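You operate a simulated robot arm through the tools that you are given. There is no shell and no other tool.

The job below is to be done with a simulated two-armed robot. You get a single attempt, and the scene is never put back.

## Task
Take the lid off the yellow pad box and lay it down on the top of the bench under the window. Then take the yellow-cap island tube and leave it on top of the paper carton. Then fetch the dose tube labelled "348" from the top of the island by the mixer and stand it on the bench before the meter. The order counts. Set down upright: yellow-cap island tube, dose tube.
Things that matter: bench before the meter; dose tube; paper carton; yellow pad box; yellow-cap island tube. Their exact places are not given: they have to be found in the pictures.

It is judged by the outcome, as a careful person would: the job done as asked, and still so three seconds after it is handed in. It fails if anything else is knocked over, pushed out of place, dropped, spilled or broken. A push-on lid holds only when it is set on centred and level and pressed home; a screw cap is set on level and turned clockwise until tight.

## Robot
Two 7-joint arms with fingered hands on one trunk, on a base that drives. Base frame: it is fixed to the floor where the robot stands at the start and does not move with it; the origin is under the middle of the robot, x ahead of it, y to its left, z up. Lengths are in mm, angles in rad, forces in N, time in s.
The left shoulder is at the start at [80, 198, 1454], the right one opposite. With the tool pointing down near the work surface each hand reaches from about 100 to 740 mm from the robot's upright axis, wherever it stands, measured 20 degrees to its own side. Places, roughly: bench before the meter (15x27 cm) [-280, 1180, 840]; dose tube [-4500, 250, 1000]; paper carton [-1000, -2250, 250]; yellow pad box [-2000, 2500, 750]; yellow-cap island tube [-4000, 500, 1000]. Payload 4 kg a hand.
The tool frame of a hand sits at the grasp point between the pads (the TCP): z along the fingers, y along the line on which they close. The tips reach 26 mm beyond it. The gripper opens to 132 mm. The gripper's body begins 73 mm behind the TCP. The gripper is a hand of 4 fingers: y runs from the thumb to the fingers, the wrist lies at [0, 0, -239] in the tool frame, and closing takes about 1.5 s.
Orientation is that of the tool frame in the base frame, as a unit quaternion [w, x, y, z]. With the fingers straight down and closing along the base's y, the tool's x points along the base's -x, its y along +y and its z along -z.

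## Interface
- The arms move only by the tool send_rows. It takes "left_steps", "right_steps" or both (then of equal length, played together; a hand with none holds still); each is a list of rows, each a list of 6 numbers: the shift along the tool's x, y, z in mm, then the turn, a rotation vector about the tool's x, y, z in rad. In form: [[x, y, z, wx, wy, wz], ...]. A call has 1 to 20 rows; each row shifts and turns the commanded pose from where the row before left it, along the tool's axes as they then stand. "left_hand" and "right_hand" are, for a hand that has rows, the gripper command, from -1 (fully open) to 1 (shut), values between in proportion, set as the call begins (left out, the last holds). Rows are played at 5 a second. More than 50 mm and 0.15 rad between two rows, or a gripper value outside its range, and nothing of the call is played. A pose out of reach is approached as far as the arm can. The call stops where the force on the tool passes 40 N (or 10 N more than at its start, if that is more) or the arm is blocked; 0.2 s more then pass. Each finger travels about 72 mm/s and halts on what it meets, pressing with about 28 N; the grip force reading is that of the motor and also rises with nothing between the fingers. The clock runs only during rows and for 0.2 s after the last one: add rows that do not move to give the fingers time. It gives the time, the measured TCP pose, the force on the tool (base axes), the opening and the grip force at its end, in the units of the frame above (readings bear some noise), with the torque about the TCP (base axes, N m) and any sound that the robot's microphone picked up.
- Cameras (640 x 400 px; columns grow to the right, rows downward): "scene" is now at [114, -8.6, 1624.7]; the picture's right is [-0.10, -0.99, 0.00], its down [-0.65, 0.07, -0.76] and it looks along [0.75, -0.08, -0.65] (base axes); focal length 293 px, centre (320, 200). "left" rides on the left gripper at [-68, 2, -97] in its tool frame; the picture's right is [-0.03, -1.00, 0.00], its down [0.82, -0.02, -0.58] and it looks along [0.58, -0.01, 0.82] (tool axes); focal length 270 px, centre (320, 200). "right" rides on the right gripper at [68, 2, -97] in its tool frame; the picture's right is [-0.03, 1.00, 0.00], its down [-0.82, -0.02, -0.58] and it looks along [-0.58, -0.01, 0.82] (tool axes); focal length 270 px, centre (320, 200).
- get_image(camera): a new picture of that camera. It takes no simulated time.
- move_column(by): slides the trunk up (or, below 0, down) by that many mm; the arms and the scene camera ride with it, the base frame stays. It gives what a move gives, with no picture.
- steer(legs): drives the robot by 1 to 6 legs, each [ahead, left, turn to the left] in mm, mm and rad, along the robot's own axes; the way and the turn of a leg run together, so that a leg with both is an arc; at most 1500 mm and 3.142 rad a leg. The arms and the cameras ride along, it lands a little off, and it stops where it bumps. It gives what a move gives.
- curl_fingers(finger1, finger2, finger3, thumb_bend, hand): sets how far each is bent, from 0 (flat) to 100 (curled in); at 30 the hand is open as for a grip, at 70 the pads meet at the TCP. One left out holds its place. A second passes; each finger stops where it meets its share of the squeeze, and holds until it gets a number again. A gripper value or a shape takes the hand back. It gives what a move gives, with no picture; readings hold the bend of each and the force on the fingers (four entries, about 0 where the hand has none), thumb and palm.
- preshape(shape, hand): the hand has 4 fingers and takes this shape, open, in about a second: jaw (thumb against the fingers, like two jaws); tri (thumb and two fingers); tip (a fingertip pinch); poke (one finger out to press); point (the index stretched); flat (the hand flat); cup (the hand cupped); fist (a fist). The gripper value then closes the fingers along that shape, each until it touches; the sizes above hold for jaw. It gives what a move gives, with no picture.
- turn_head(pan, tilt): turns the head with the scene camera to pan (to the left, within 1.501 rad either way) and tilt (down, from -0.506 to 1.204), counted from straight ahead of the robot. It gives what a move gives.
- point_at(camera, pixels): there is no depth. For up to 12 entries [column, row, z] of the newest picture of that camera ("zoom" is the newest enlarged one), the place [x, y] in the base frame at which the ray of that pixel passes the height z, good to about 2 mm. It takes no simulated time.
- inspect(camera, box): a new picture of the part [left, top, right, bottom] of that camera's present view, enlarged. It takes no simulated time.
- close_job(): hands the job in; it is judged then, once.

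Leave the grippers open and the arms clear of the work at the hand-in unless told otherwise.

The tools are called after ">>>" by a JSON object that holds its "op" and its "data". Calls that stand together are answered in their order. send_rows: Moves the arms, as the interface text tells. Its arguments: {"type":"object","properties":{"left_steps":{"type":"array"},"left_hand":{"type":"number"},"right_steps":{"type":"array"},"right_hand":{"type":"number"}},"required":[]} The other tools are called the same way: move_column (by) slides the trunk up or down; preshape (shape, hand) gives the hand a shape; curl_fingers (finger1, finger2, finger3, thumb_bend, hand) moves the fingers one by one; steer (legs) drives the base; turn_head (pan, tilt) turns the head that bears the scene camera; get_image (camera) takes a picture; point_at (camera, pixels) gives the place at which the rays of pixels pass given heights; inspect (camera, box) takes an enlarged picture of a part of a camera's view; close_job () hands the job in.

At the start:

```text
time: 0.0
left_ee_pos: [360.9, 141.3, 1021.2]
left_ee_rot: [0.001, 0.0, 1.0, -0.001]
left_contact_force: [-0.3, 0.1, -0.4]
left_moment: [-0.03, 0.0, 0.0]
left_grip_width: 131.8
left_finger_force: 0.1
left_shape: jaw
left_bend: [30.0, 30.0, 30.0, 30.0]
left_finger forces: [0.0, 0.0, 0.1, 0.0, 0.0, 0.0]
right_ee_pos: [342.6, -181.9, 1021.1]
right_ee_rot: [0.0, 0.001, 1.0, 0.0]
right_contact_force: [0.6, 0.4, -0.1]
right_moment: [-0.01, 0.0, -0.04]
right_grip_width: 132.0
right_finger_force: 0.2
right_shape: jaw
right_bend: [30.0, 30.0, 30.0, 30.0]
right_finger forces: [0.0, 0.1, 0.0, 0.0, 0.0, 0.0]
trunk travel left (down, up): [-764.0, 76.0]
robot x, y, heading: [-0.7, -1.9, 0.003]
head pan, tilt: [-0.101, 0.712]
```

scene: 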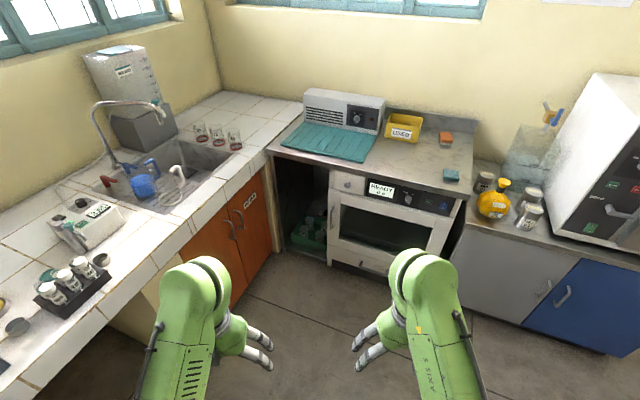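
right: 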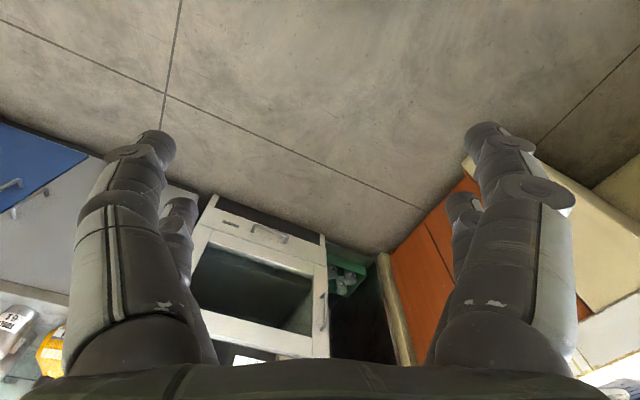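
left: 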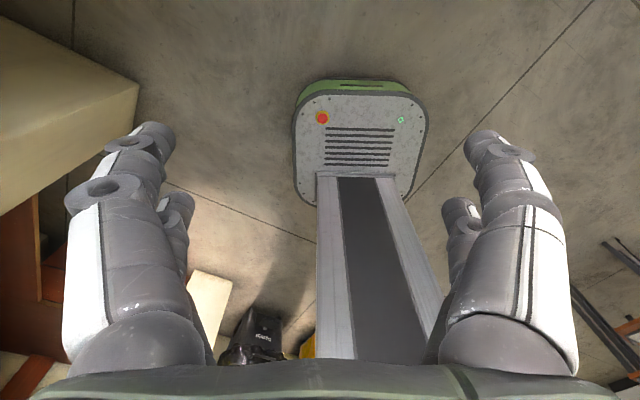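

I start by looking around: the scene picture shows a bench with sink at left, a heater/oven ahead. I'll turn the head to the left to see the bench and behind.

>>> {"op": "turn_head", "data": {"pan": 1.2, "tilt": 0.5}}

>>> {"op": "get_image", "data": {"camera": "scene"}}

```text
time: 1.5
left_ee_pos: [362.0, 140.7, 1021.8]
left_ee_rot: [0.0, 0.0, 1.0, -0.001]
left_contact_force: [-0.3, -0.6, 0.9]
left_moment: [-0.01, 0.02, -0.02]
left_grip_width: 131.8
left_finger_force: 0.0
left_shape: jaw
left_bend: [30.0, 30.0, 30.0, 30.0]
left_finger forces: [0.0, 0.0, 0.1, 0.1, 0.0, 0.1]
right_ee_pos: [342.9, -180.5, 1021.0]
right_ee_rot: [-0.001, 0.0, 1.0, 0.0]
right_contact_force: [0.5, 0.1, 0.0]
right_moment: [-0.02, 0.0, -0.01]
right_grip_width: 132.2
right_finger_force: 0.0
right_shape: jaw
right_bend: [30.0, 30.0, 30.0, 30.0]
right_finger forces: [0.0, 0.0, 0.0, 0.0, 0.0, 0.0]
trunk travel left (down, up): [-764.0, 76.0]
robot x, y, heading: [-1.6, -0.1, -0.003]
head pan, tilt: [1.201, 0.499]
```

```text
taken
```

scene: 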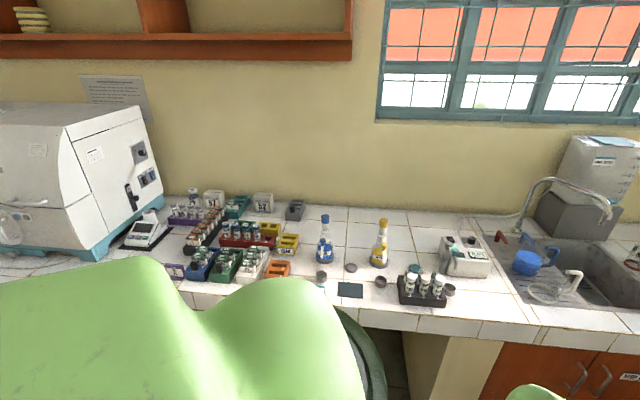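

I see the left bench with tube racks, a white device at (147,230), a box machine at left. I'll get coordinates of some points and turn the head more left.

>>> {"op": "point_at", "data": {"camera": "scene", "pixels": [[147, 240, 840], [350, 290, 840], [422, 300, 840], [465, 275, 840], [120, 265, 840], [600, 300, 840]]}}

>>> {"op": "turn_head", "data": {"pan": 1.5, "tilt": 0.4}}

>>> {"op": "get_image", "data": {"camera": "scene"}}

>>> {"op": "turn_head", "data": {"pan": -1.4, "tilt": 0.4}}

>>> {"op": "get_image", "data": {"camera": "scene"}}

```text
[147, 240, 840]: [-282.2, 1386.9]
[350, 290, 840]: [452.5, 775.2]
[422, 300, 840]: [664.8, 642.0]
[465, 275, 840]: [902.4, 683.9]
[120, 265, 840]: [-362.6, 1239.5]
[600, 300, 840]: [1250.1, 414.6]
```

```text
time: 2.3
left_ee_pos: [361.5, 141.7, 1021.3]
left_ee_rot: [0.0, 0.0, 1.0, 0.0]
left_contact_force: [-0.6, -0.3, 0.9]
left_moment: [0.01, -0.01, 0.02]
left_grip_width: 131.8
left_finger_force: 0.0
left_shape: jaw
left_bend: [30.0, 30.0, 30.0, 30.0]
left_finger forces: [0.0, 0.0, 0.0, 0.0, 0.0, 0.1]
right_ee_pos: [343.0, -180.8, 1021.4]
right_ee_rot: [0.0, 0.0, 1.0, 0.0]
right_contact_force: [-0.2, 0.6, 0.6]
right_moment: [-0.01, 0.02, 0.02]
right_grip_width: 131.7
right_finger_force: 0.1
right_shape: jaw
right_bend: [30.0, 30.0, 30.0, 30.0]
right_finger forces: [0.0, 0.1, 0.0, 0.0, 0.1, 0.0]
trunk travel left (down, up): [-764.0, 76.0]
robot x, y, heading: [-0.9, 4.4, -0.002]
head pan, tilt: [1.499, 0.4]
```

```text
taken
```

scene: 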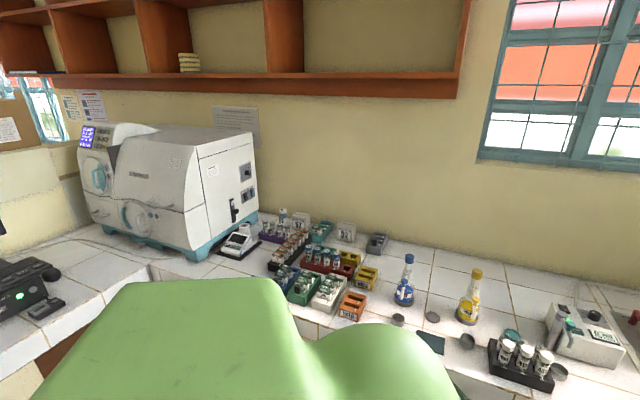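

```text
time: 4.8
left_ee_pos: [361.3, 140.8, 1020.9]
left_ee_rot: [0.001, 0.001, 1.0, -0.002]
left_contact_force: [0.5, 0.0, -0.4]
left_moment: [0.01, 0.02, -0.05]
left_grip_width: 131.8
left_finger_force: 0.1
left_shape: jaw
left_bend: [30.0, 30.0, 30.0, 30.0]
left_finger forces: [0.0, 0.0, 0.1, 0.1, 0.0, 0.0]
right_ee_pos: [342.8, -181.2, 1020.9]
right_ee_rot: [0.0, 0.0, 1.0, 0.0]
right_contact_force: [0.1, -0.2, -0.1]
right_moment: [-0.01, -0.04, 0.02]
right_grip_width: 131.6
right_finger_force: 0.0
right_shape: jaw
right_bend: [30.0, 30.0, 30.0, 30.0]
right_finger forces: [0.0, 0.0, 0.0, 0.1, 0.0, 0.0]
trunk travel left (down, up): [-764.0, 76.0]
robot x, y, heading: [1.5, 0.0, 0.001]
head pan, tilt: [-1.4, 0.4]
```

```text
taken
```

scene: 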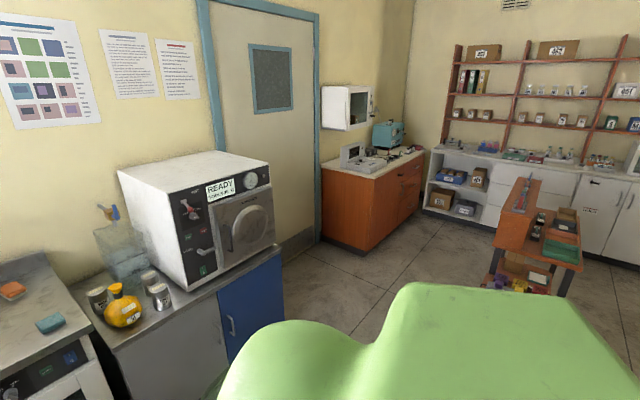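

To the right I see a small island trolley and shelves. I'll turn the robot in place to the right to look behind.

>>> {"op": "steer", "data": {"legs": [[0, 0, -1.57]]}}

>>> {"op": "turn_head", "data": {"pan": -0.8, "tilt": 0.35}}

>>> {"op": "get_image", "data": {"camera": "scene"}}

>>> {"op": "turn_head", "data": {"pan": -1.5, "tilt": 0.35}}

>>> {"op": "get_image", "data": {"camera": "scene"}}

>>> {"op": "turn_head", "data": {"pan": 0.0, "tilt": 0.5}}

>>> {"op": "get_image", "data": {"camera": "scene"}}

```text
time: 9.1
left_ee_pos: [135.2, -362.6, 1021.3]
left_ee_rot: [0.0, 0.713, 0.701, -0.001]
left_contact_force: [1.4, -0.2, -0.4]
left_moment: [0.02, 0.01, 0.03]
left_grip_width: 131.9
left_finger_force: 0.0
left_shape: jaw
left_bend: [30.0, 30.0, 30.0, 30.0]
left_finger forces: [0.1, 0.0, 0.0, 0.0, 0.0, 0.0]
right_ee_pos: [-186.1, -339.2, 1020.3]
right_ee_rot: [0.0, 0.713, 0.701, -0.001]
right_contact_force: [0.4, -0.1, 0.6]
right_moment: [-0.03, -0.02, 0.03]
right_grip_width: 132.0
right_finger_force: 0.1
right_shape: jaw
right_bend: [30.0, 30.0, 30.0, 30.0]
right_finger forces: [0.0, 0.0, 0.0, 0.0, 0.0, 0.0]
trunk travel left (down, up): [-764.0, 76.0]
robot x, y, heading: [-1.3, -0.3, -1.589]
head pan, tilt: [-1.4, 0.4]
```

```text
time: 10.1
left_ee_pos: [135.4, -363.2, 1019.9]
left_ee_rot: [0.0, 0.712, 0.702, -0.001]
left_contact_force: [-0.6, -0.6, 0.0]
left_moment: [0.01, -0.02, -0.01]
left_grip_width: 131.8
left_finger_force: 0.0
left_shape: jaw
left_bend: [30.0, 30.0, 30.0, 30.0]
left_finger forces: [0.0, 0.2, 0.0, 0.1, 0.0, 0.1]
right_ee_pos: [-186.9, -338.9, 1021.3]
right_ee_rot: [0.0, 0.713, 0.701, 0.001]
right_contact_force: [-0.1, 0.1, -0.7]
right_moment: [0.01, 0.0, 0.02]
right_grip_width: 131.6
right_finger_force: 0.1
right_shape: jaw
right_bend: [30.0, 30.0, 30.0, 30.0]
right_finger forces: [0.0, 0.0, 0.0, 0.0, 0.0, 0.1]
trunk travel left (down, up): [-764.0, 76.0]
robot x, y, heading: [0.2, 0.5, -1.586]
head pan, tilt: [-0.799, 0.351]
```

```text
taken
```

scene: 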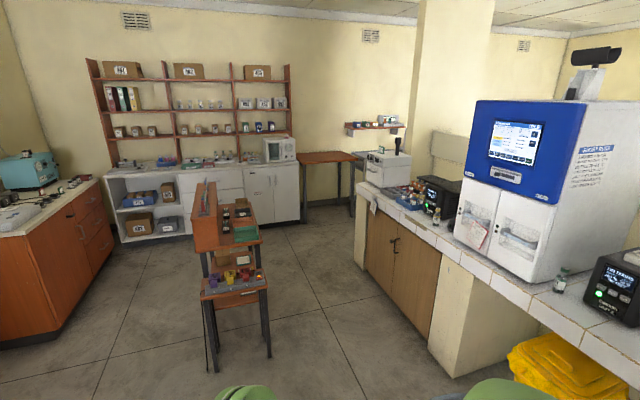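

```text
time: 11.1
left_ee_pos: [134.5, -363.2, 1021.9]
left_ee_rot: [0.0, 0.713, 0.701, -0.001]
left_contact_force: [0.4, -0.9, -0.9]
left_moment: [0.0, 0.03, -0.04]
left_grip_width: 131.9
left_finger_force: 0.0
left_shape: jaw
left_bend: [30.0, 30.0, 30.0, 30.0]
left_finger forces: [0.0, 0.0, 0.1, 0.0, 0.0, 0.1]
right_ee_pos: [-186.1, -340.6, 1021.7]
right_ee_rot: [0.001, 0.713, 0.701, 0.001]
right_contact_force: [-0.3, -0.4, 0.4]
right_moment: [-0.02, 0.02, -0.01]
right_grip_width: 131.7
right_finger_force: 0.0
right_shape: jaw
right_bend: [30.0, 30.0, 30.0, 30.0]
right_finger forces: [0.1, 0.1, 0.0, 0.1, 0.0, 0.0]
trunk travel left (down, up): [-764.0, 76.0]
robot x, y, heading: [0.4, 4.4, -1.587]
head pan, tilt: [-1.499, 0.351]
```

```text
taken
```

scene: 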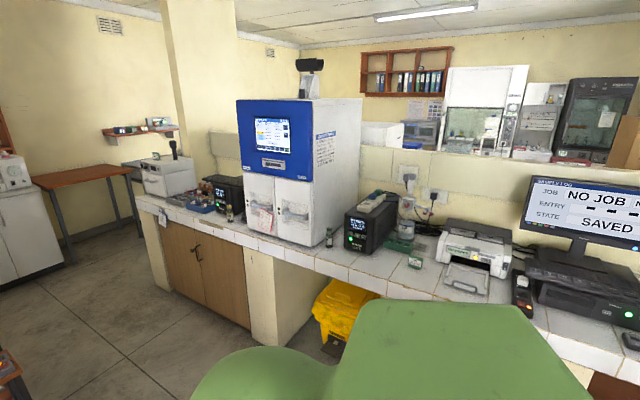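

```text
time: 12.7
left_ee_pos: [135.8, -363.2, 1021.1]
left_ee_rot: [-0.001, 0.712, 0.702, -0.001]
left_contact_force: [0.5, 0.8, -0.5]
left_moment: [0.02, 0.02, -0.02]
left_grip_width: 131.8
left_finger_force: 0.0
left_shape: jaw
left_bend: [30.0, 30.0, 30.0, 30.0]
left_finger forces: [0.0, 0.0, 0.0, 0.1, 0.0, 0.0]
right_ee_pos: [-186.3, -340.4, 1021.3]
right_ee_rot: [0.0, 0.713, 0.701, 0.001]
right_contact_force: [-0.1, 0.0, -0.3]
right_moment: [-0.03, -0.03, -0.05]
right_grip_width: 132.0
right_finger_force: 0.1
right_shape: jaw
right_bend: [30.0, 30.0, 30.0, 30.0]
right_finger forces: [0.0, 0.1, 0.0, 0.0, 0.0, 0.0]
trunk travel left (down, up): [-764.0, 76.0]
robot x, y, heading: [-1.0, -1.8, -1.588]
head pan, tilt: [0.0, 0.499]
```

```text
taken
```

scene: 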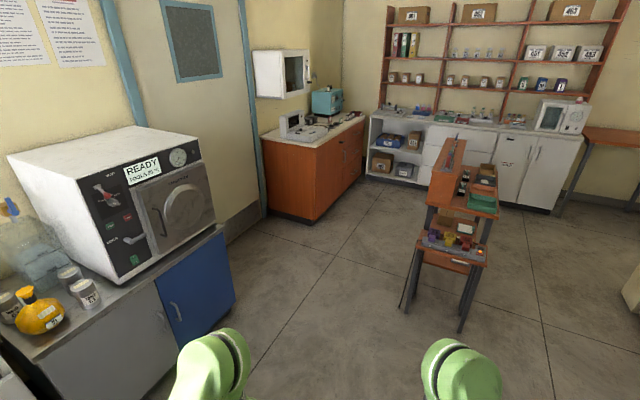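

The other half of the room lies behind a divider bench in the -x direction. I'll look toward it again and measure floor points to find the way around.

>>> {"op": "turn_head", "data": {"pan": -1.1, "tilt": 0.35}}

>>> {"op": "get_image", "data": {"camera": "scene"}}

>>> {"op": "inspect", "data": {"camera": "scene", "box": [0, 60, 320, 260]}}

```text
time: 14.1
left_ee_pos: [135.6, -363.6, 1021.7]
left_ee_rot: [0.0, 0.712, 0.702, -0.001]
left_contact_force: [0.1, -0.5, 0.0]
left_moment: [0.01, -0.04, 0.01]
left_grip_width: 131.9
left_finger_force: 0.0
left_shape: jaw
left_bend: [30.0, 30.0, 30.0, 30.0]
left_finger forces: [0.0, 0.0, 0.0, 0.0, 0.0, 0.1]
right_ee_pos: [-187.4, -339.7, 1022.0]
right_ee_rot: [0.0, 0.714, 0.7, 0.0]
right_contact_force: [0.7, 0.2, -0.6]
right_moment: [0.01, 0.01, -0.01]
right_grip_width: 132.1
right_finger_force: 0.1
right_shape: jaw
right_bend: [30.0, 30.0, 30.0, 30.0]
right_finger forces: [0.0, 0.0, 0.0, 0.0, 0.0, 0.0]
trunk travel left (down, up): [-764.0, 76.0]
robot x, y, heading: [1.2, 1.2, -1.59]
head pan, tilt: [-1.1, 0.351]
```

```text
taken
```

scene: 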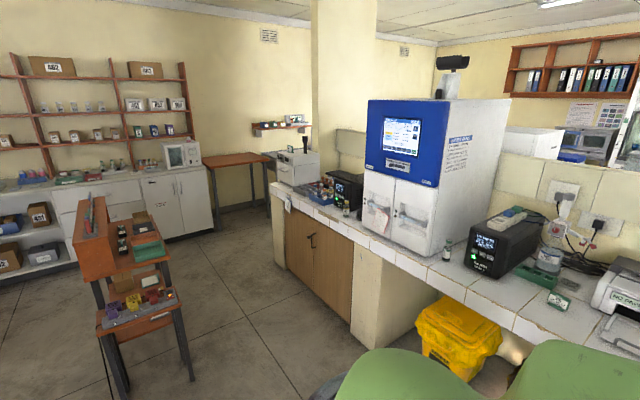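

```text
2.00 times, centred on (160, 160) of scene
```

zoom: 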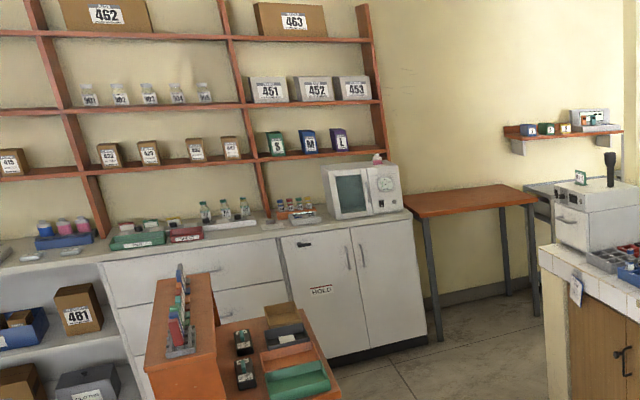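

I'll measure floor-plan points: table foot, divider end corner, trolley feet, shelf-cabinet base.

>>> {"op": "point_at", "data": {"camera": "scene", "pixels": [[285, 270, 0], [220, 233, 0], [190, 378, 0], [125, 398, 0], [160, 285, 0], [275, 182, 900], [460, 325, 900], [590, 370, 900], [268, 152, 800], [350, 320, 0], [140, 325, 250], [120, 325, 250]]}}

>>> {"op": "inspect", "data": {"camera": "scene", "box": [40, 180, 240, 400]}}

```text
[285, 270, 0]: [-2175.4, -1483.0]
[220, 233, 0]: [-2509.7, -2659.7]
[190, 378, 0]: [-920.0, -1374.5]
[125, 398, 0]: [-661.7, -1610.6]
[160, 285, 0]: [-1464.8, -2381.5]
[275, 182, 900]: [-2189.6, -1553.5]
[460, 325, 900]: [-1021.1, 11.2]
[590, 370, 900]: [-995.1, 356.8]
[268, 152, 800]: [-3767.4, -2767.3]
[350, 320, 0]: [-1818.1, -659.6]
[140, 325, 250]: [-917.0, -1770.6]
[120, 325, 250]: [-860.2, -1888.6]
```

```text
1.82 times, centred on (140, 290) of scene
```

zoom: 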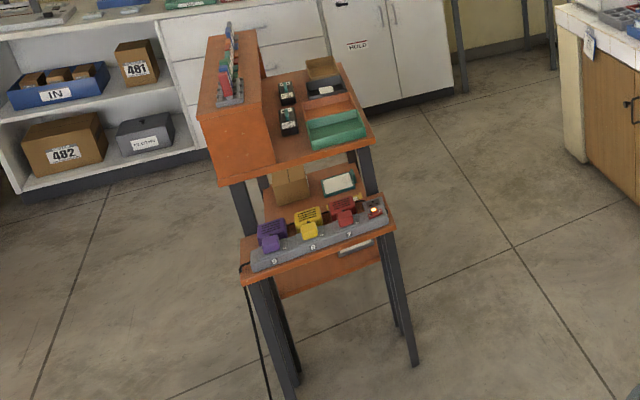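

The room is rotated about 24° to my base frame; there's a passage past the end of the divider bench. I'll turn to face along the room and drive toward the gap between trolley and divider, then look.

>>> {"op": "steer", "data": {"legs": [[0, 0, -0.393], [600, -800, 0]]}}

>>> {"op": "turn_head", "data": {"pan": 0.0, "tilt": 0.5}}

>>> {"op": "get_image", "data": {"camera": "scene"}}

>>> {"op": "turn_head", "data": {"pan": 0.6, "tilt": 0.7}}

>>> {"op": "get_image", "data": {"camera": "scene"}}

```text
time: 20.4
left_ee_pos: [-986.4, -619.6, 1021.2]
left_ee_rot: [0.0, 0.835, 0.551, -0.001]
left_contact_force: [-0.5, -0.3, 0.5]
left_moment: [0.02, 0.04, -0.01]
left_grip_width: 131.7
left_finger_force: 0.0
left_shape: jaw
left_bend: [30.0, 30.0, 30.0, 30.0]
left_finger forces: [0.0, 0.1, 0.1, 0.0, 0.0, 0.0]
right_ee_pos: [-1275.4, -475.2, 1020.6]
right_ee_rot: [0.0, 0.835, 0.55, -0.001]
right_contact_force: [-0.6, -0.1, 0.7]
right_moment: [-0.01, 0.04, -0.01]
right_grip_width: 131.9
right_finger_force: 0.1
right_shape: jaw
right_bend: [30.0, 30.0, 30.0, 30.0]
right_finger forces: [0.0, 0.0, 0.0, 0.1, 0.0, 0.0]
trunk travel left (down, up): [-764.0, 76.0]
robot x, y, heading: [-975.0, -231.3, -1.97]
head pan, tilt: [-1.1, 0.351]
```

```text
time: 21.8
left_ee_pos: [-987.8, -620.0, 1020.9]
left_ee_rot: [0.0, 0.835, 0.55, -0.001]
left_contact_force: [0.5, -0.4, -0.1]
left_moment: [-0.01, 0.02, -0.04]
left_grip_width: 131.7
left_finger_force: 0.0
left_shape: jaw
left_bend: [30.0, 30.0, 30.0, 30.0]
left_finger forces: [0.0, 0.0, 0.0, 0.0, 0.0, 0.0]
right_ee_pos: [-1277.0, -475.4, 1020.9]
right_ee_rot: [0.001, 0.835, 0.551, 0.0]
right_contact_force: [-1.0, -0.1, -0.1]
right_moment: [0.0, -0.05, -0.01]
right_grip_width: 132.0
right_finger_force: 0.1
right_shape: jaw
right_bend: [30.0, 30.0, 30.0, 30.0]
right_finger forces: [0.0, 0.0, 0.0, 0.0, 0.0, 0.0]
trunk travel left (down, up): [-764.0, 76.0]
robot x, y, heading: [-974.6, -232.3, -1.976]
head pan, tilt: [0.0, 0.499]
```

```text
taken
```

scene: 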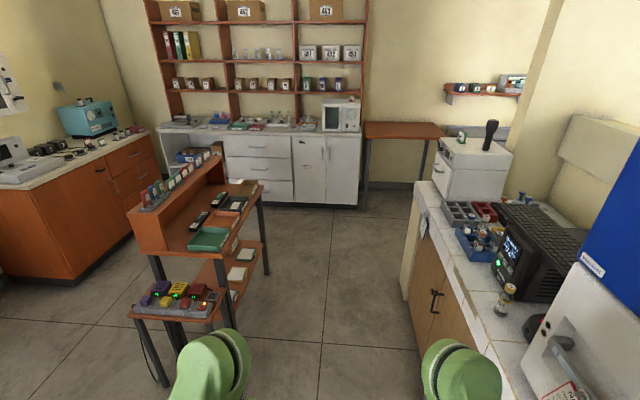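

```text
time: 22.8
left_ee_pos: [-987.6, -620.0, 1021.3]
left_ee_rot: [0.0, 0.835, 0.55, -0.002]
left_contact_force: [0.4, -0.1, -0.6]
left_moment: [0.01, 0.02, 0.01]
left_grip_width: 132.2
left_finger_force: 0.0
left_shape: jaw
left_bend: [30.0, 30.0, 30.0, 30.0]
left_finger forces: [0.0, 0.0, 0.0, 0.0, 0.1, 0.0]
right_ee_pos: [-1275.6, -476.2, 1021.2]
right_ee_rot: [0.0, 0.835, 0.55, 0.0]
right_contact_force: [-0.2, 0.2, -0.9]
right_moment: [0.0, -0.03, -0.01]
right_grip_width: 131.9
right_finger_force: 0.1
right_shape: jaw
right_bend: [30.0, 30.0, 30.0, 30.0]
right_finger forces: [0.0, 0.1, 0.0, 0.0, 0.1, 0.0]
trunk travel left (down, up): [-764.0, 76.0]
robot x, y, heading: [-972.0, -234.8, -1.977]
head pan, tilt: [0.6, 0.7]
```

```text
taken
```

scene: 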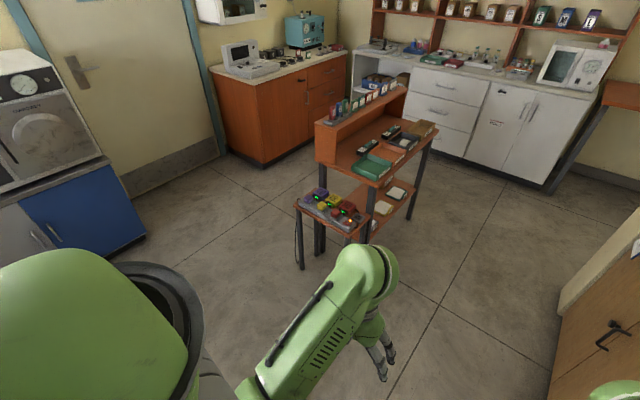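

The passage is ahead between trolley (left) and divider (right). I'll drive ahead 1500 mm and look around at the corner.

>>> {"op": "steer", "data": {"legs": [[1500, 0, 0]]}}

>>> {"op": "turn_head", "data": {"pan": -1.0, "tilt": 0.5}}

>>> {"op": "get_image", "data": {"camera": "scene"}}

>>> {"op": "turn_head", "data": {"pan": 1.3, "tilt": 0.8}}

>>> {"op": "get_image", "data": {"camera": "scene"}}

```text
time: 30.2
left_ee_pos: [-1576.9, -2005.6, 1020.5]
left_ee_rot: [0.0, 0.834, 0.552, -0.001]
left_contact_force: [0.2, -0.4, 0.4]
left_moment: [0.0, -0.02, 0.0]
left_grip_width: 131.8
left_finger_force: 0.1
left_shape: jaw
left_bend: [30.0, 30.0, 30.0, 30.0]
left_finger forces: [0.1, 0.0, 0.0, 0.1, 0.0, 0.0]
right_ee_pos: [-1866.8, -1860.2, 1021.6]
right_ee_rot: [0.0, 0.834, 0.552, -0.001]
right_contact_force: [0.2, 0.2, 0.5]
right_moment: [-0.01, 0.0, 0.01]
right_grip_width: 131.8
right_finger_force: 0.0
right_shape: jaw
right_bend: [30.0, 30.0, 30.0, 30.0]
right_finger forces: [0.0, 0.0, 0.1, 0.0, 0.0, 0.0]
trunk travel left (down, up): [-764.0, 76.0]
robot x, y, heading: [-1563.6, -1617.8, -1.971]
head pan, tilt: [0.6, 0.7]
```

```text
time: 31.9
left_ee_pos: [-1576.7, -2004.7, 1021.4]
left_ee_rot: [0.0, 0.834, 0.552, -0.001]
left_contact_force: [0.0, -0.7, -0.3]
left_moment: [-0.01, 0.01, 0.03]
left_grip_width: 132.0
left_finger_force: 0.0
left_shape: jaw
left_bend: [30.0, 30.0, 30.0, 30.0]
left_finger forces: [0.0, 0.0, 0.0, 0.0, 0.0, 0.1]
right_ee_pos: [-1866.8, -1862.9, 1021.0]
right_ee_rot: [0.0, 0.834, 0.551, 0.001]
right_contact_force: [0.3, -0.2, 0.0]
right_moment: [-0.04, 0.01, 0.0]
right_grip_width: 131.7
right_finger_force: 0.1
right_shape: jaw
right_bend: [30.0, 30.0, 30.0, 30.0]
right_finger forces: [0.0, 0.0, 0.1, 0.0, 0.0, 0.0]
trunk travel left (down, up): [-764.0, 76.0]
robot x, y, heading: [-1565.3, -1618.1, -1.975]
head pan, tilt: [-1.0, 0.499]
```

```text
taken
```

scene: 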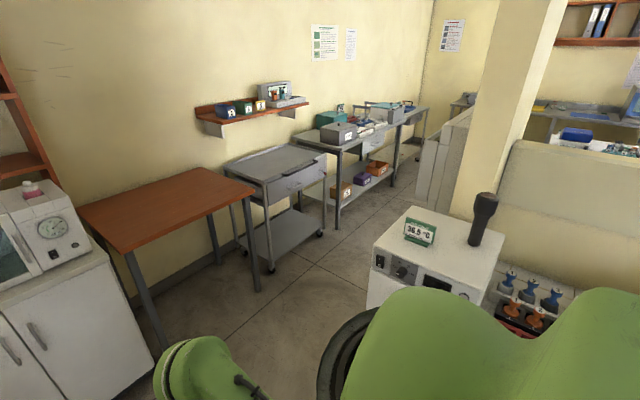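

```text
time: 34.0
left_ee_pos: [-1576.4, -2005.0, 1021.3]
left_ee_rot: [-0.001, 0.834, 0.552, -0.002]
left_contact_force: [0.0, 0.3, -0.2]
left_moment: [0.02, 0.01, -0.01]
left_grip_width: 132.1
left_finger_force: 0.1
left_shape: jaw
left_bend: [30.0, 30.0, 30.0, 30.0]
left_finger forces: [0.0, 0.1, 0.0, 0.0, 0.0, 0.0]
right_ee_pos: [-1866.0, -1861.9, 1019.7]
right_ee_rot: [-0.001, 0.834, 0.552, 0.0]
right_contact_force: [0.3, -0.1, -0.8]
right_moment: [0.01, 0.01, 0.05]
right_grip_width: 132.2
right_finger_force: 0.1
right_shape: jaw
right_bend: [30.0, 30.0, 30.0, 30.0]
right_finger forces: [0.0, 0.0, 0.0, 0.0, 0.1, 0.0]
trunk travel left (down, up): [-764.0, 76.0]
robot x, y, heading: [-1564.6, -1617.4, -1.974]
head pan, tilt: [1.3, 0.799]
```

```text
taken
```

scene: 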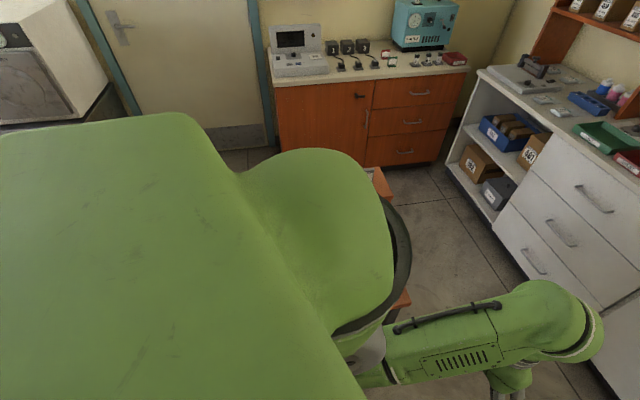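

I see the passage along the back wall with orange table, cart and tables. I'll measure floor points of these.

>>> {"op": "turn_head", "data": {"pan": -0.7, "tilt": 0.6}}

>>> {"op": "get_image", "data": {"camera": "scene"}}

```text
time: 36.0
left_ee_pos: [-1577.4, -2006.2, 1021.0]
left_ee_rot: [0.0, 0.834, 0.552, -0.001]
left_contact_force: [-0.2, -0.5, -0.3]
left_moment: [-0.03, 0.0, -0.02]
left_grip_width: 132.1
left_finger_force: 0.1
left_shape: jaw
left_bend: [30.0, 30.0, 30.0, 30.0]
left_finger forces: [0.0, 0.0, 0.0, 0.1, 0.0, 0.0]
right_ee_pos: [-1867.1, -1861.5, 1021.0]
right_ee_rot: [-0.001, 0.834, 0.552, 0.0]
right_contact_force: [-1.0, -1.2, -0.7]
right_moment: [0.0, -0.01, 0.02]
right_grip_width: 132.1
right_finger_force: 0.1
right_shape: jaw
right_bend: [30.0, 30.0, 30.0, 30.0]
right_finger forces: [0.1, 0.0, 0.0, 0.0, 0.0, 0.1]
trunk travel left (down, up): [-764.0, 76.0]
robot x, y, heading: [-1567.6, -1617.9, -1.969]
head pan, tilt: [-0.7, 0.6]
```

```text
taken
```

scene: 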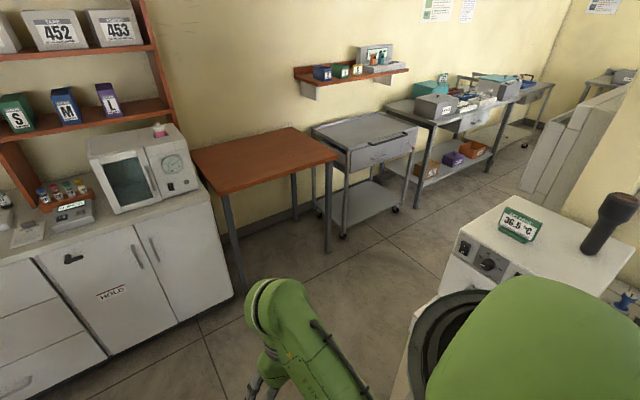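

>>> {"op": "point_at", "data": {"camera": "scene", "pixels": [[240, 288, 0], [328, 251, 0], [344, 236, 0], [396, 210, 0], [416, 207, 0], [487, 171, 0], [524, 147, 0], [522, 188, 0], [438, 290, 800], [510, 197, 1000], [234, 297, 0], [445, 245, 1000]]}}

```text
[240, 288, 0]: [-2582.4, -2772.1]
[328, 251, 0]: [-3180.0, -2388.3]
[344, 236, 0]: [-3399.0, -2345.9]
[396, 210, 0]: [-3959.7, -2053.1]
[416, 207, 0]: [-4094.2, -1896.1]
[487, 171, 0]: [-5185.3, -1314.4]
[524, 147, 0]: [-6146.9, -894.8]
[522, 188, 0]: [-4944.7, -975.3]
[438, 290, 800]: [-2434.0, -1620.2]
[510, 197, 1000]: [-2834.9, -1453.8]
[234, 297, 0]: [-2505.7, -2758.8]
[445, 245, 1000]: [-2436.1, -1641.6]
```

I have a plan of the passage: between divider end and the back tables (about 1 m). I'll turn right to face along the passage, strafe left into it, then look ahead.

>>> {"op": "steer", "data": {"legs": [[0, 0, -1.611], [0, 880, 0]]}}

>>> {"op": "turn_head", "data": {"pan": 0.0, "tilt": 0.4}}

>>> {"op": "get_image", "data": {"camera": "scene"}}

```text
time: 44.5
left_ee_pos: [-2325.1, -2385.8, 1022.2]
left_ee_rot: [0.0, 0.976, -0.217, -0.001]
left_contact_force: [-0.2, 0.3, 0.4]
left_moment: [0.02, 0.0, 0.02]
left_grip_width: 131.9
left_finger_force: 0.1
left_shape: jaw
left_bend: [30.0, 30.0, 30.0, 30.0]
left_finger forces: [0.1, 0.0, 0.0, 0.1, 0.0, 0.1]
right_ee_pos: [-2171.5, -2101.1, 1020.9]
right_ee_rot: [0.001, 0.976, -0.217, 0.0]
right_contact_force: [-0.3, -0.3, -0.8]
right_moment: [-0.05, 0.04, 0.0]
right_grip_width: 131.7
right_finger_force: 0.0
right_shape: jaw
right_bend: [30.0, 30.0, 30.0, 30.0]
right_finger forces: [0.0, 0.0, 0.0, 0.1, 0.1, 0.0]
trunk travel left (down, up): [-764.0, 76.0]
robot x, y, heading: [-1936.5, -2413.2, 2.706]
head pan, tilt: [-0.7, 0.6]
```

```text
time: 45.6
left_ee_pos: [-2324.6, -2386.2, 1020.6]
left_ee_rot: [-0.001, 0.976, -0.217, 0.0]
left_contact_force: [-0.1, -0.1, -0.1]
left_moment: [-0.01, 0.0, 0.0]
left_grip_width: 131.7
left_finger_force: 0.0
left_shape: jaw
left_bend: [30.0, 30.0, 30.0, 30.0]
left_finger forces: [0.0, 0.0, 0.1, 0.0, 0.0, 0.1]
right_ee_pos: [-2172.3, -2102.4, 1021.4]
right_ee_rot: [0.0, 0.976, -0.217, 0.0]
right_contact_force: [-0.3, 0.4, 0.8]
right_moment: [0.02, -0.01, 0.01]
right_grip_width: 131.7
right_finger_force: 0.1
right_shape: jaw
right_bend: [30.0, 30.0, 30.0, 30.0]
right_finger forces: [0.0, 0.0, 0.1, 0.0, 0.0, 0.0]
trunk travel left (down, up): [-764.0, 76.0]
robot x, y, heading: [-1935.5, -2409.6, 2.704]
head pan, tilt: [0.0, 0.4]
```

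```text
taken
```

scene: 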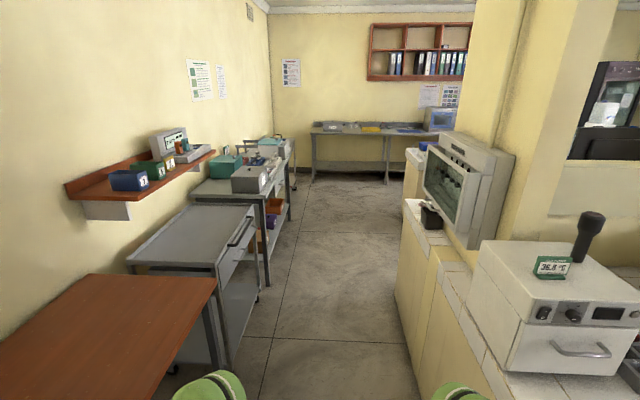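

The corridor ahead narrows between the cart/tables (left) and the divider wall (right). I'll measure its widths.

>>> {"op": "point_at", "data": {"camera": "scene", "pixels": [[396, 285, 0], [418, 375, 0], [265, 285, 0], [259, 300, 0], [290, 218, 0], [403, 200, 900], [500, 395, 1000], [205, 365, 800], [234, 360, 0], [312, 178, 0], [388, 180, 0], [216, 280, 800]]}}

```text
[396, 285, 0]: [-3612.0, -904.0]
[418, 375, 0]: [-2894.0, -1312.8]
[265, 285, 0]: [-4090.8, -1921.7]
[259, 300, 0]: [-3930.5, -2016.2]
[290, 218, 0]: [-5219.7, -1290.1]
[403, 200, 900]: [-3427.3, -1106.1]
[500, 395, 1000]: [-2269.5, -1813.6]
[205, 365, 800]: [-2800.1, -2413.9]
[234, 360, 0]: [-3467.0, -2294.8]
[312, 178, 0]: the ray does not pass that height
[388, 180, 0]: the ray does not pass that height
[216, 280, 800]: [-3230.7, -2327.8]
```

Corridor is roughly 930 mm wide centred a little to my right. I'll drive 1400 mm ahead with a 70 mm shift to the right, then look again.

>>> {"op": "steer", "data": {"legs": [[1400, -60, 0]]}}

>>> {"op": "get_image", "data": {"camera": "scene"}}

```text
time: 52.5
left_ee_pos: [-3563.3, -1743.0, 1020.6]
left_ee_rot: [-0.002, 0.977, -0.215, 0.0]
left_contact_force: [-0.1, -0.2, -1.0]
left_moment: [0.0, 0.0, 0.0]
left_grip_width: 131.8
left_finger_force: 0.0
left_shape: jaw
left_bend: [30.0, 30.0, 30.0, 30.0]
left_finger forces: [0.0, 0.0, 0.0, 0.0, 0.1, 0.1]
right_ee_pos: [-3411.8, -1458.3, 1021.0]
right_ee_rot: [0.0, 0.976, -0.217, -0.001]
right_contact_force: [-0.2, -0.2, 0.3]
right_moment: [-0.03, -0.01, 0.03]
right_grip_width: 132.0
right_finger_force: 0.2
right_shape: jaw
right_bend: [30.0, 30.0, 30.0, 30.0]
right_finger forces: [0.0, 0.1, 0.0, 0.0, 0.0, 0.1]
trunk travel left (down, up): [-764.0, 76.0]
robot x, y, heading: [-3176.6, -1765.4, 2.709]
head pan, tilt: [0.0, 0.4]
```

```text
taken
```

scene: 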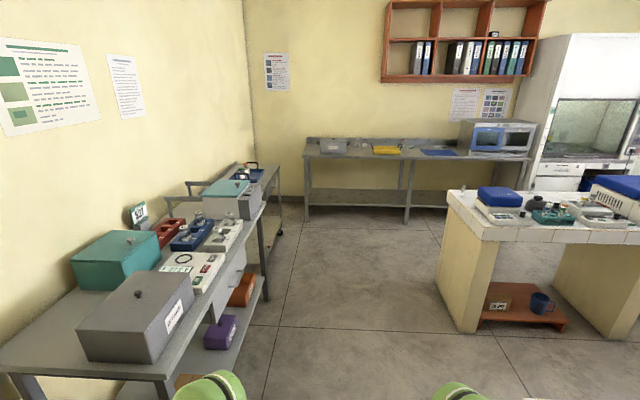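

I'm in the other half; the island is at the right. I'll look right along it.

>>> {"op": "turn_head", "data": {"pan": -0.7, "tilt": 0.4}}

>>> {"op": "get_image", "data": {"camera": "scene"}}

>>> {"op": "turn_head", "data": {"pan": -1.4, "tilt": 0.4}}

>>> {"op": "get_image", "data": {"camera": "scene"}}

```text
time: 53.6
left_ee_pos: [-3564.0, -1741.6, 1020.3]
left_ee_rot: [0.0, 0.976, -0.217, 0.0]
left_contact_force: [-0.7, -0.3, 0.6]
left_moment: [0.0, -0.02, 0.0]
left_grip_width: 131.9
left_finger_force: 0.1
left_shape: jaw
left_bend: [30.0, 30.0, 30.0, 30.0]
left_finger forces: [0.0, 0.0, 0.0, 0.0, 0.0, 0.0]
right_ee_pos: [-3411.4, -1457.6, 1019.5]
right_ee_rot: [0.0, 0.976, -0.216, 0.001]
right_contact_force: [0.0, -0.4, -0.3]
right_moment: [-0.01, -0.03, -0.05]
right_grip_width: 132.2
right_finger_force: 0.1
right_shape: jaw
right_bend: [30.0, 30.0, 30.0, 30.0]
right_finger forces: [0.0, 0.0, 0.0, 0.0, 0.0, 0.0]
trunk travel left (down, up): [-764.0, 76.0]
robot x, y, heading: [-3176.6, -1767.6, 2.705]
head pan, tilt: [-0.7, 0.4]
```

```text
taken
```

scene: 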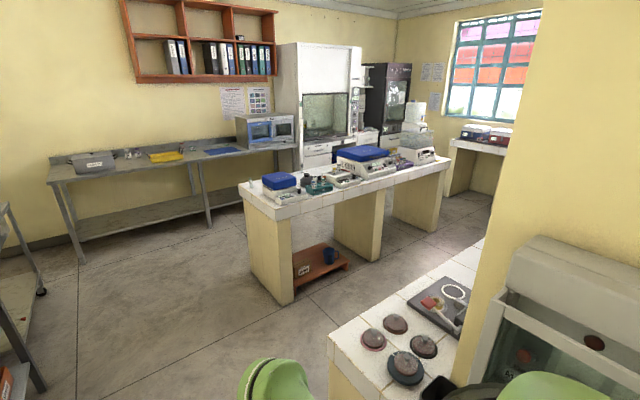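

```text
time: 54.7
left_ee_pos: [-3564.5, -1742.1, 1021.6]
left_ee_rot: [-0.001, 0.976, -0.216, 0.0]
left_contact_force: [0.3, -0.3, -0.8]
left_moment: [-0.02, 0.01, 0.0]
left_grip_width: 131.9
left_finger_force: 0.1
left_shape: jaw
left_bend: [30.0, 30.0, 30.0, 30.0]
left_finger forces: [0.0, 0.0, 0.1, 0.1, 0.0, 0.0]
right_ee_pos: [-3411.4, -1458.0, 1020.9]
right_ee_rot: [0.0, 0.976, -0.216, 0.0]
right_contact_force: [0.5, -1.2, 0.9]
right_moment: [-0.03, 0.03, 0.01]
right_grip_width: 131.7
right_finger_force: 0.1
right_shape: jaw
right_bend: [30.0, 30.0, 30.0, 30.0]
right_finger forces: [0.0, 0.0, 0.0, 0.0, 0.0, 0.0]
trunk travel left (down, up): [-764.0, 76.0]
robot x, y, heading: [-3174.1, -1766.6, 2.705]
head pan, tilt: [-1.4, 0.4]
```

```text
taken
```

scene: 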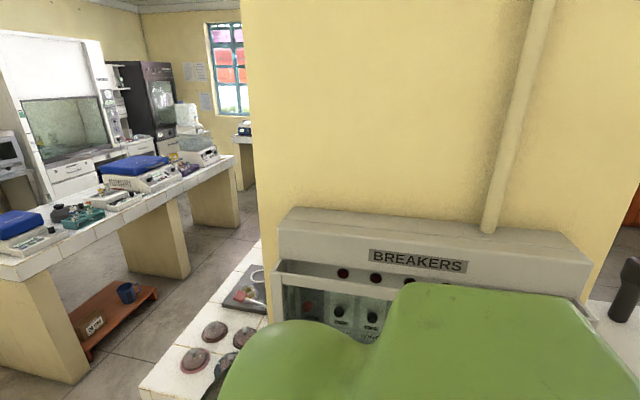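

I'll measure floor points in the pan −0.7 view for routing between the island and the divider toward the window bench.

>>> {"op": "turn_head", "data": {"pan": -0.7, "tilt": 0.4}}

>>> {"op": "get_image", "data": {"camera": "scene"}}

>>> {"op": "point_at", "data": {"camera": "scene", "pixels": [[293, 303, 0], [255, 280, 0], [378, 260, 0], [435, 230, 0], [330, 335, 900], [484, 242, 900], [300, 205, 900], [447, 160, 900], [240, 185, 900], [298, 187, 960], [78, 262, 0], [210, 225, 0]]}}

>>> {"op": "inspect", "data": {"camera": "scene", "box": [230, 100, 550, 300]}}

```text
time: 55.8
left_ee_pos: [-3564.2, -1743.1, 1021.4]
left_ee_rot: [0.0, 0.976, -0.216, -0.001]
left_contact_force: [-0.5, 0.0, -0.5]
left_moment: [-0.02, -0.01, 0.04]
left_grip_width: 131.9
left_finger_force: 0.1
left_shape: jaw
left_bend: [30.0, 30.0, 30.0, 30.0]
left_finger forces: [0.0, 0.0, 0.0, 0.1, 0.0, 0.0]
right_ee_pos: [-3411.8, -1456.0, 1020.7]
right_ee_rot: [0.0, 0.976, -0.217, 0.0]
right_contact_force: [0.2, -0.9, 0.0]
right_moment: [0.0, 0.01, 0.0]
right_grip_width: 131.9
right_finger_force: 0.1
right_shape: jaw
right_bend: [30.0, 30.0, 30.0, 30.0]
right_finger forces: [0.0, 0.0, 0.0, 0.0, 0.0, 0.0]
trunk travel left (down, up): [-764.0, 76.0]
robot x, y, heading: [-3174.3, -1766.8, 2.707]
head pan, tilt: [-0.7, 0.4]
```

```text
taken
```

scene: 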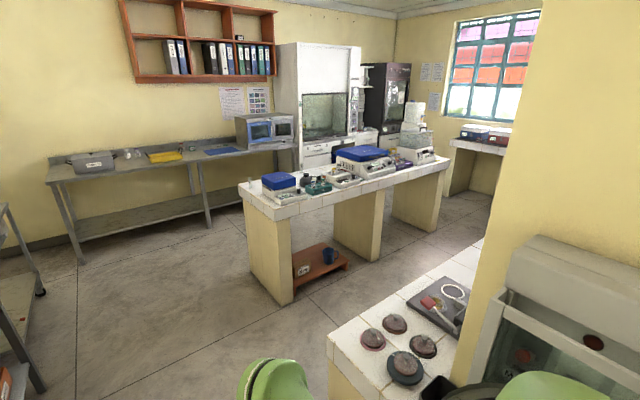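

```text
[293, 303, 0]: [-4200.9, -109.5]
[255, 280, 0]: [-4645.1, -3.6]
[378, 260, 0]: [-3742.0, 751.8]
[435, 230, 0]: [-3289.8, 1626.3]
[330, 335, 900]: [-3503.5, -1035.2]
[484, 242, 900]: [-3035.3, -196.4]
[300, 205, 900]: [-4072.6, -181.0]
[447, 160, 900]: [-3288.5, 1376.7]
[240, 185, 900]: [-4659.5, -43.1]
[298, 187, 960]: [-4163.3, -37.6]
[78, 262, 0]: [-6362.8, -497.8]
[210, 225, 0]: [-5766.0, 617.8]
```

```text
2.00 times, centred on (390, 200) of scene
```

zoom: 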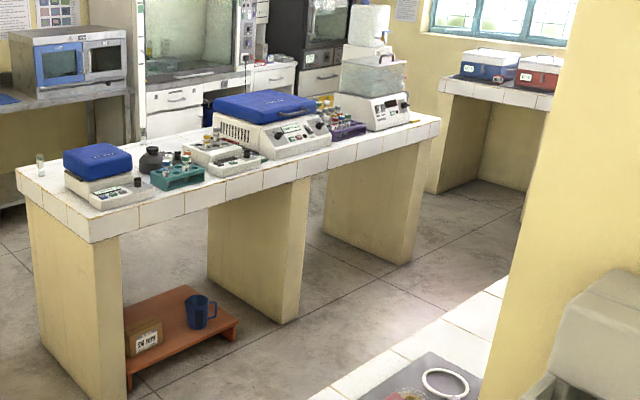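

Room layout is clear: aisle between island (u≈−3590) and divider (u≈−2700). I'll drive ahead about 1000 mm, then turn right to face the window bench.

>>> {"op": "steer", "data": {"legs": [[1010, 0, 0], [0, 0, -1.571]]}}

>>> {"op": "turn_head", "data": {"pan": 0.0, "tilt": 0.4}}

>>> {"op": "get_image", "data": {"camera": "scene"}}

```text
time: 64.8
left_ee_pos: [-4053.2, -960.5, 1021.5]
left_ee_rot: [0.002, -0.535, 0.845, -0.002]
left_contact_force: [-0.4, -0.5, -0.3]
left_moment: [0.01, 0.02, 0.02]
left_grip_width: 131.5
left_finger_force: 0.2
left_shape: jaw
left_bend: [30.0, 30.0, 30.0, 30.0]
left_finger forces: [0.0, 0.0, 0.1, 0.1, 0.1, 0.0]
right_ee_pos: [-3768.6, -1113.5, 1019.9]
right_ee_rot: [0.0, -0.534, 0.845, -0.001]
right_contact_force: [0.5, -0.1, -0.3]
right_moment: [0.01, 0.0, -0.02]
right_grip_width: 131.8
right_finger_force: 0.2
right_shape: jaw
right_bend: [30.0, 30.0, 30.0, 30.0]
right_finger forces: [0.1, 0.0, 0.1, 0.1, 0.0, 0.0]
trunk travel left (down, up): [-764.0, 76.0]
robot x, y, heading: [-4082.9, -1347.4, 1.124]
head pan, tilt: [-0.7, 0.4]
```

```text
time: 65.8
left_ee_pos: [-4052.4, -959.2, 1021.2]
left_ee_rot: [0.002, -0.535, 0.845, -0.001]
left_contact_force: [0.6, 0.1, 0.6]
left_moment: [-0.01, -0.01, 0.0]
left_grip_width: 131.7
left_finger_force: 0.0
left_shape: jaw
left_bend: [30.0, 30.0, 30.0, 30.0]
left_finger forces: [0.1, 0.1, 0.0, 0.0, 0.0, 0.0]
right_ee_pos: [-3770.1, -1114.8, 1020.2]
right_ee_rot: [0.0, -0.534, 0.845, 0.0]
right_contact_force: [-0.1, -0.6, -0.2]
right_moment: [-0.01, 0.0, 0.01]
right_grip_width: 131.9
right_finger_force: 0.0
right_shape: jaw
right_bend: [30.0, 30.0, 30.0, 30.0]
right_finger forces: [0.0, 0.0, 0.0, 0.0, 0.0, 0.0]
trunk travel left (down, up): [-764.0, 76.0]
robot x, y, heading: [-4080.8, -1343.0, 1.124]
head pan, tilt: [0.0, 0.4]
```

```text
taken
```

scene: 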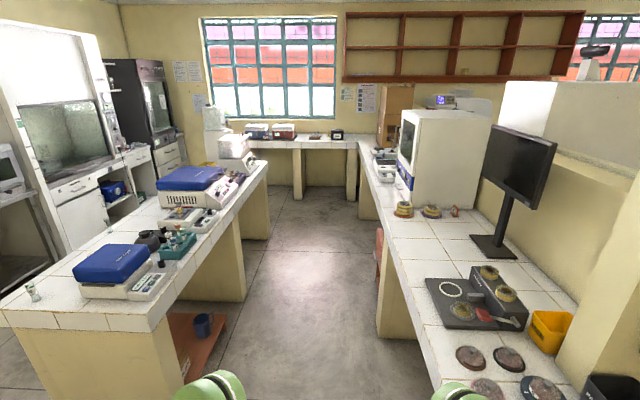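

Aisle is clear ahead to the window bench. I'll zoom on the far bench where the pad box should be (about pixel (335,140)).

>>> {"op": "inspect", "data": {"camera": "scene", "box": [190, 90, 430, 240]}}

>>> {"op": "inspect", "data": {"camera": "scene", "box": [0, 140, 280, 315]}}

>>> {"op": "point_at", "data": {"camera": "scene", "pixels": [[358, 140, 800], [250, 146, 800], [376, 335, 0], [148, 322, 900], [258, 170, 900], [430, 355, 900], [362, 170, 900], [268, 238, 0], [245, 296, 0], [300, 180, 0]]}}

```text
2.67 times, centred on (310, 165) of scene
```

zoom: 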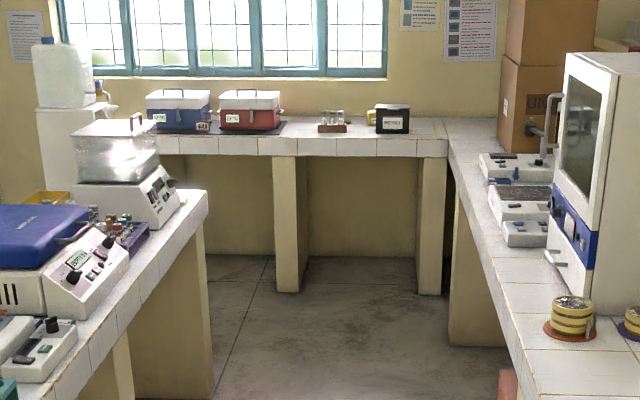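

```text
2.29 times, centred on (140, 228) of scene
```

zoom: 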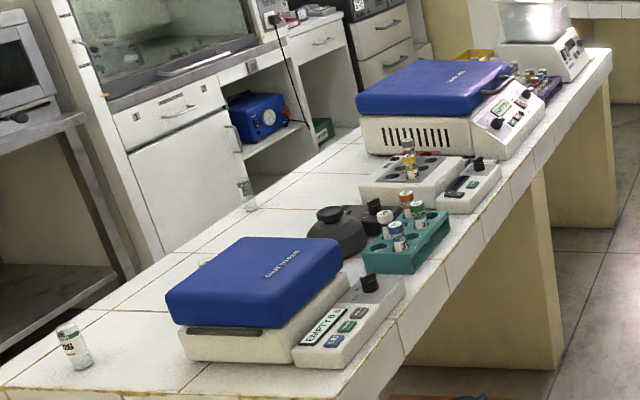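

```text
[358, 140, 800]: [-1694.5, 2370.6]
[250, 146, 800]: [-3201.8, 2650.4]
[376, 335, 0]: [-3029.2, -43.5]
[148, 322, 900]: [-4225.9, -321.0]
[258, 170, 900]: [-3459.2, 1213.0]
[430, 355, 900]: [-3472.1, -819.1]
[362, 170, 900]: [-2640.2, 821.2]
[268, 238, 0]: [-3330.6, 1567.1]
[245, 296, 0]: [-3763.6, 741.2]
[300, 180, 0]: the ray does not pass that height
```

The yellow box seems to sit behind a black box on the window bench (zoom (372,115)). I'll drive down the aisle toward the window bench, centred.

>>> {"op": "steer", "data": {"legs": [[0, 0, -0.02], [1450, 130, 0], [1400, 0, 0]]}}

>>> {"op": "get_image", "data": {"camera": "scene"}}

```text
time: 80.1
left_ee_pos: [-2868.1, 1668.2, 1022.2]
left_ee_rot: [0.002, -0.524, 0.852, -0.001]
left_contact_force: [-0.3, -0.1, 0.5]
left_moment: [-0.01, -0.02, 0.01]
left_grip_width: 131.7
left_finger_force: 0.1
left_shape: jaw
left_bend: [30.0, 30.0, 30.0, 30.0]
left_finger forces: [0.0, 0.1, 0.0, 0.1, 0.0, 0.0]
right_ee_pos: [-2588.3, 1507.5, 1022.7]
right_ee_rot: [0.001, -0.524, 0.851, 0.0]
right_contact_force: [-0.3, 0.3, 0.1]
right_moment: [-0.03, 0.0, 0.02]
right_grip_width: 131.5
right_finger_force: 0.0
right_shape: jaw
right_bend: [30.0, 30.0, 30.0, 30.0]
right_finger forces: [0.0, 0.0, 0.1, 0.0, 0.0, 0.1]
trunk travel left (down, up): [-764.0, 76.0]
robot x, y, heading: [-2904.8, 1282.6, 1.102]
head pan, tilt: [0.0, 0.4]
```

```text
taken
```

scene: 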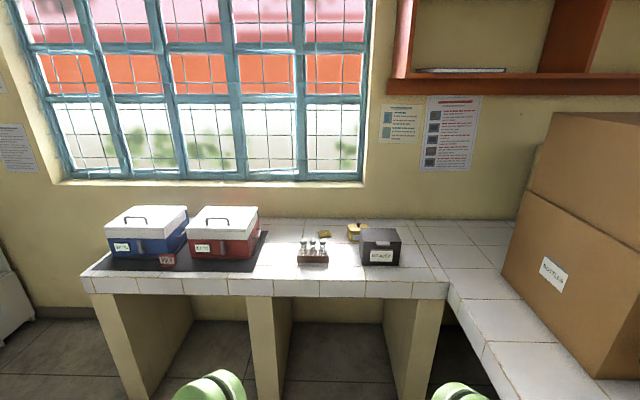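

I see the bench: blue and red boxes, small rack (313,252), black box (380,247), and a yellow box behind it at (355,231). Zooming.

>>> {"op": "inspect", "data": {"camera": "scene", "box": [280, 205, 440, 305]}}

>>> {"op": "point_at", "data": {"camera": "scene", "pixels": [[355, 240, 830], [380, 262, 830], [313, 262, 830], [90, 280, 830], [440, 285, 830], [324, 233, 830], [245, 230, 1000], [255, 262, 830]]}}

```text
4.00 times, centred on (360, 255) of scene
```

zoom: 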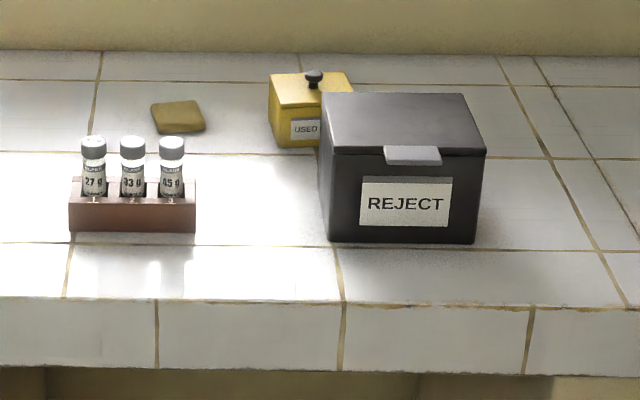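

```text
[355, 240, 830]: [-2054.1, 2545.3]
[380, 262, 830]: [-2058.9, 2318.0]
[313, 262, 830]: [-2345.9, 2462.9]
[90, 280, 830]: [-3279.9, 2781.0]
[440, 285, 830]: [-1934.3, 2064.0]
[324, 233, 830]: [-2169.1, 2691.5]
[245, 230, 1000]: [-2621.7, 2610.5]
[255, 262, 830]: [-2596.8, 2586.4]
```

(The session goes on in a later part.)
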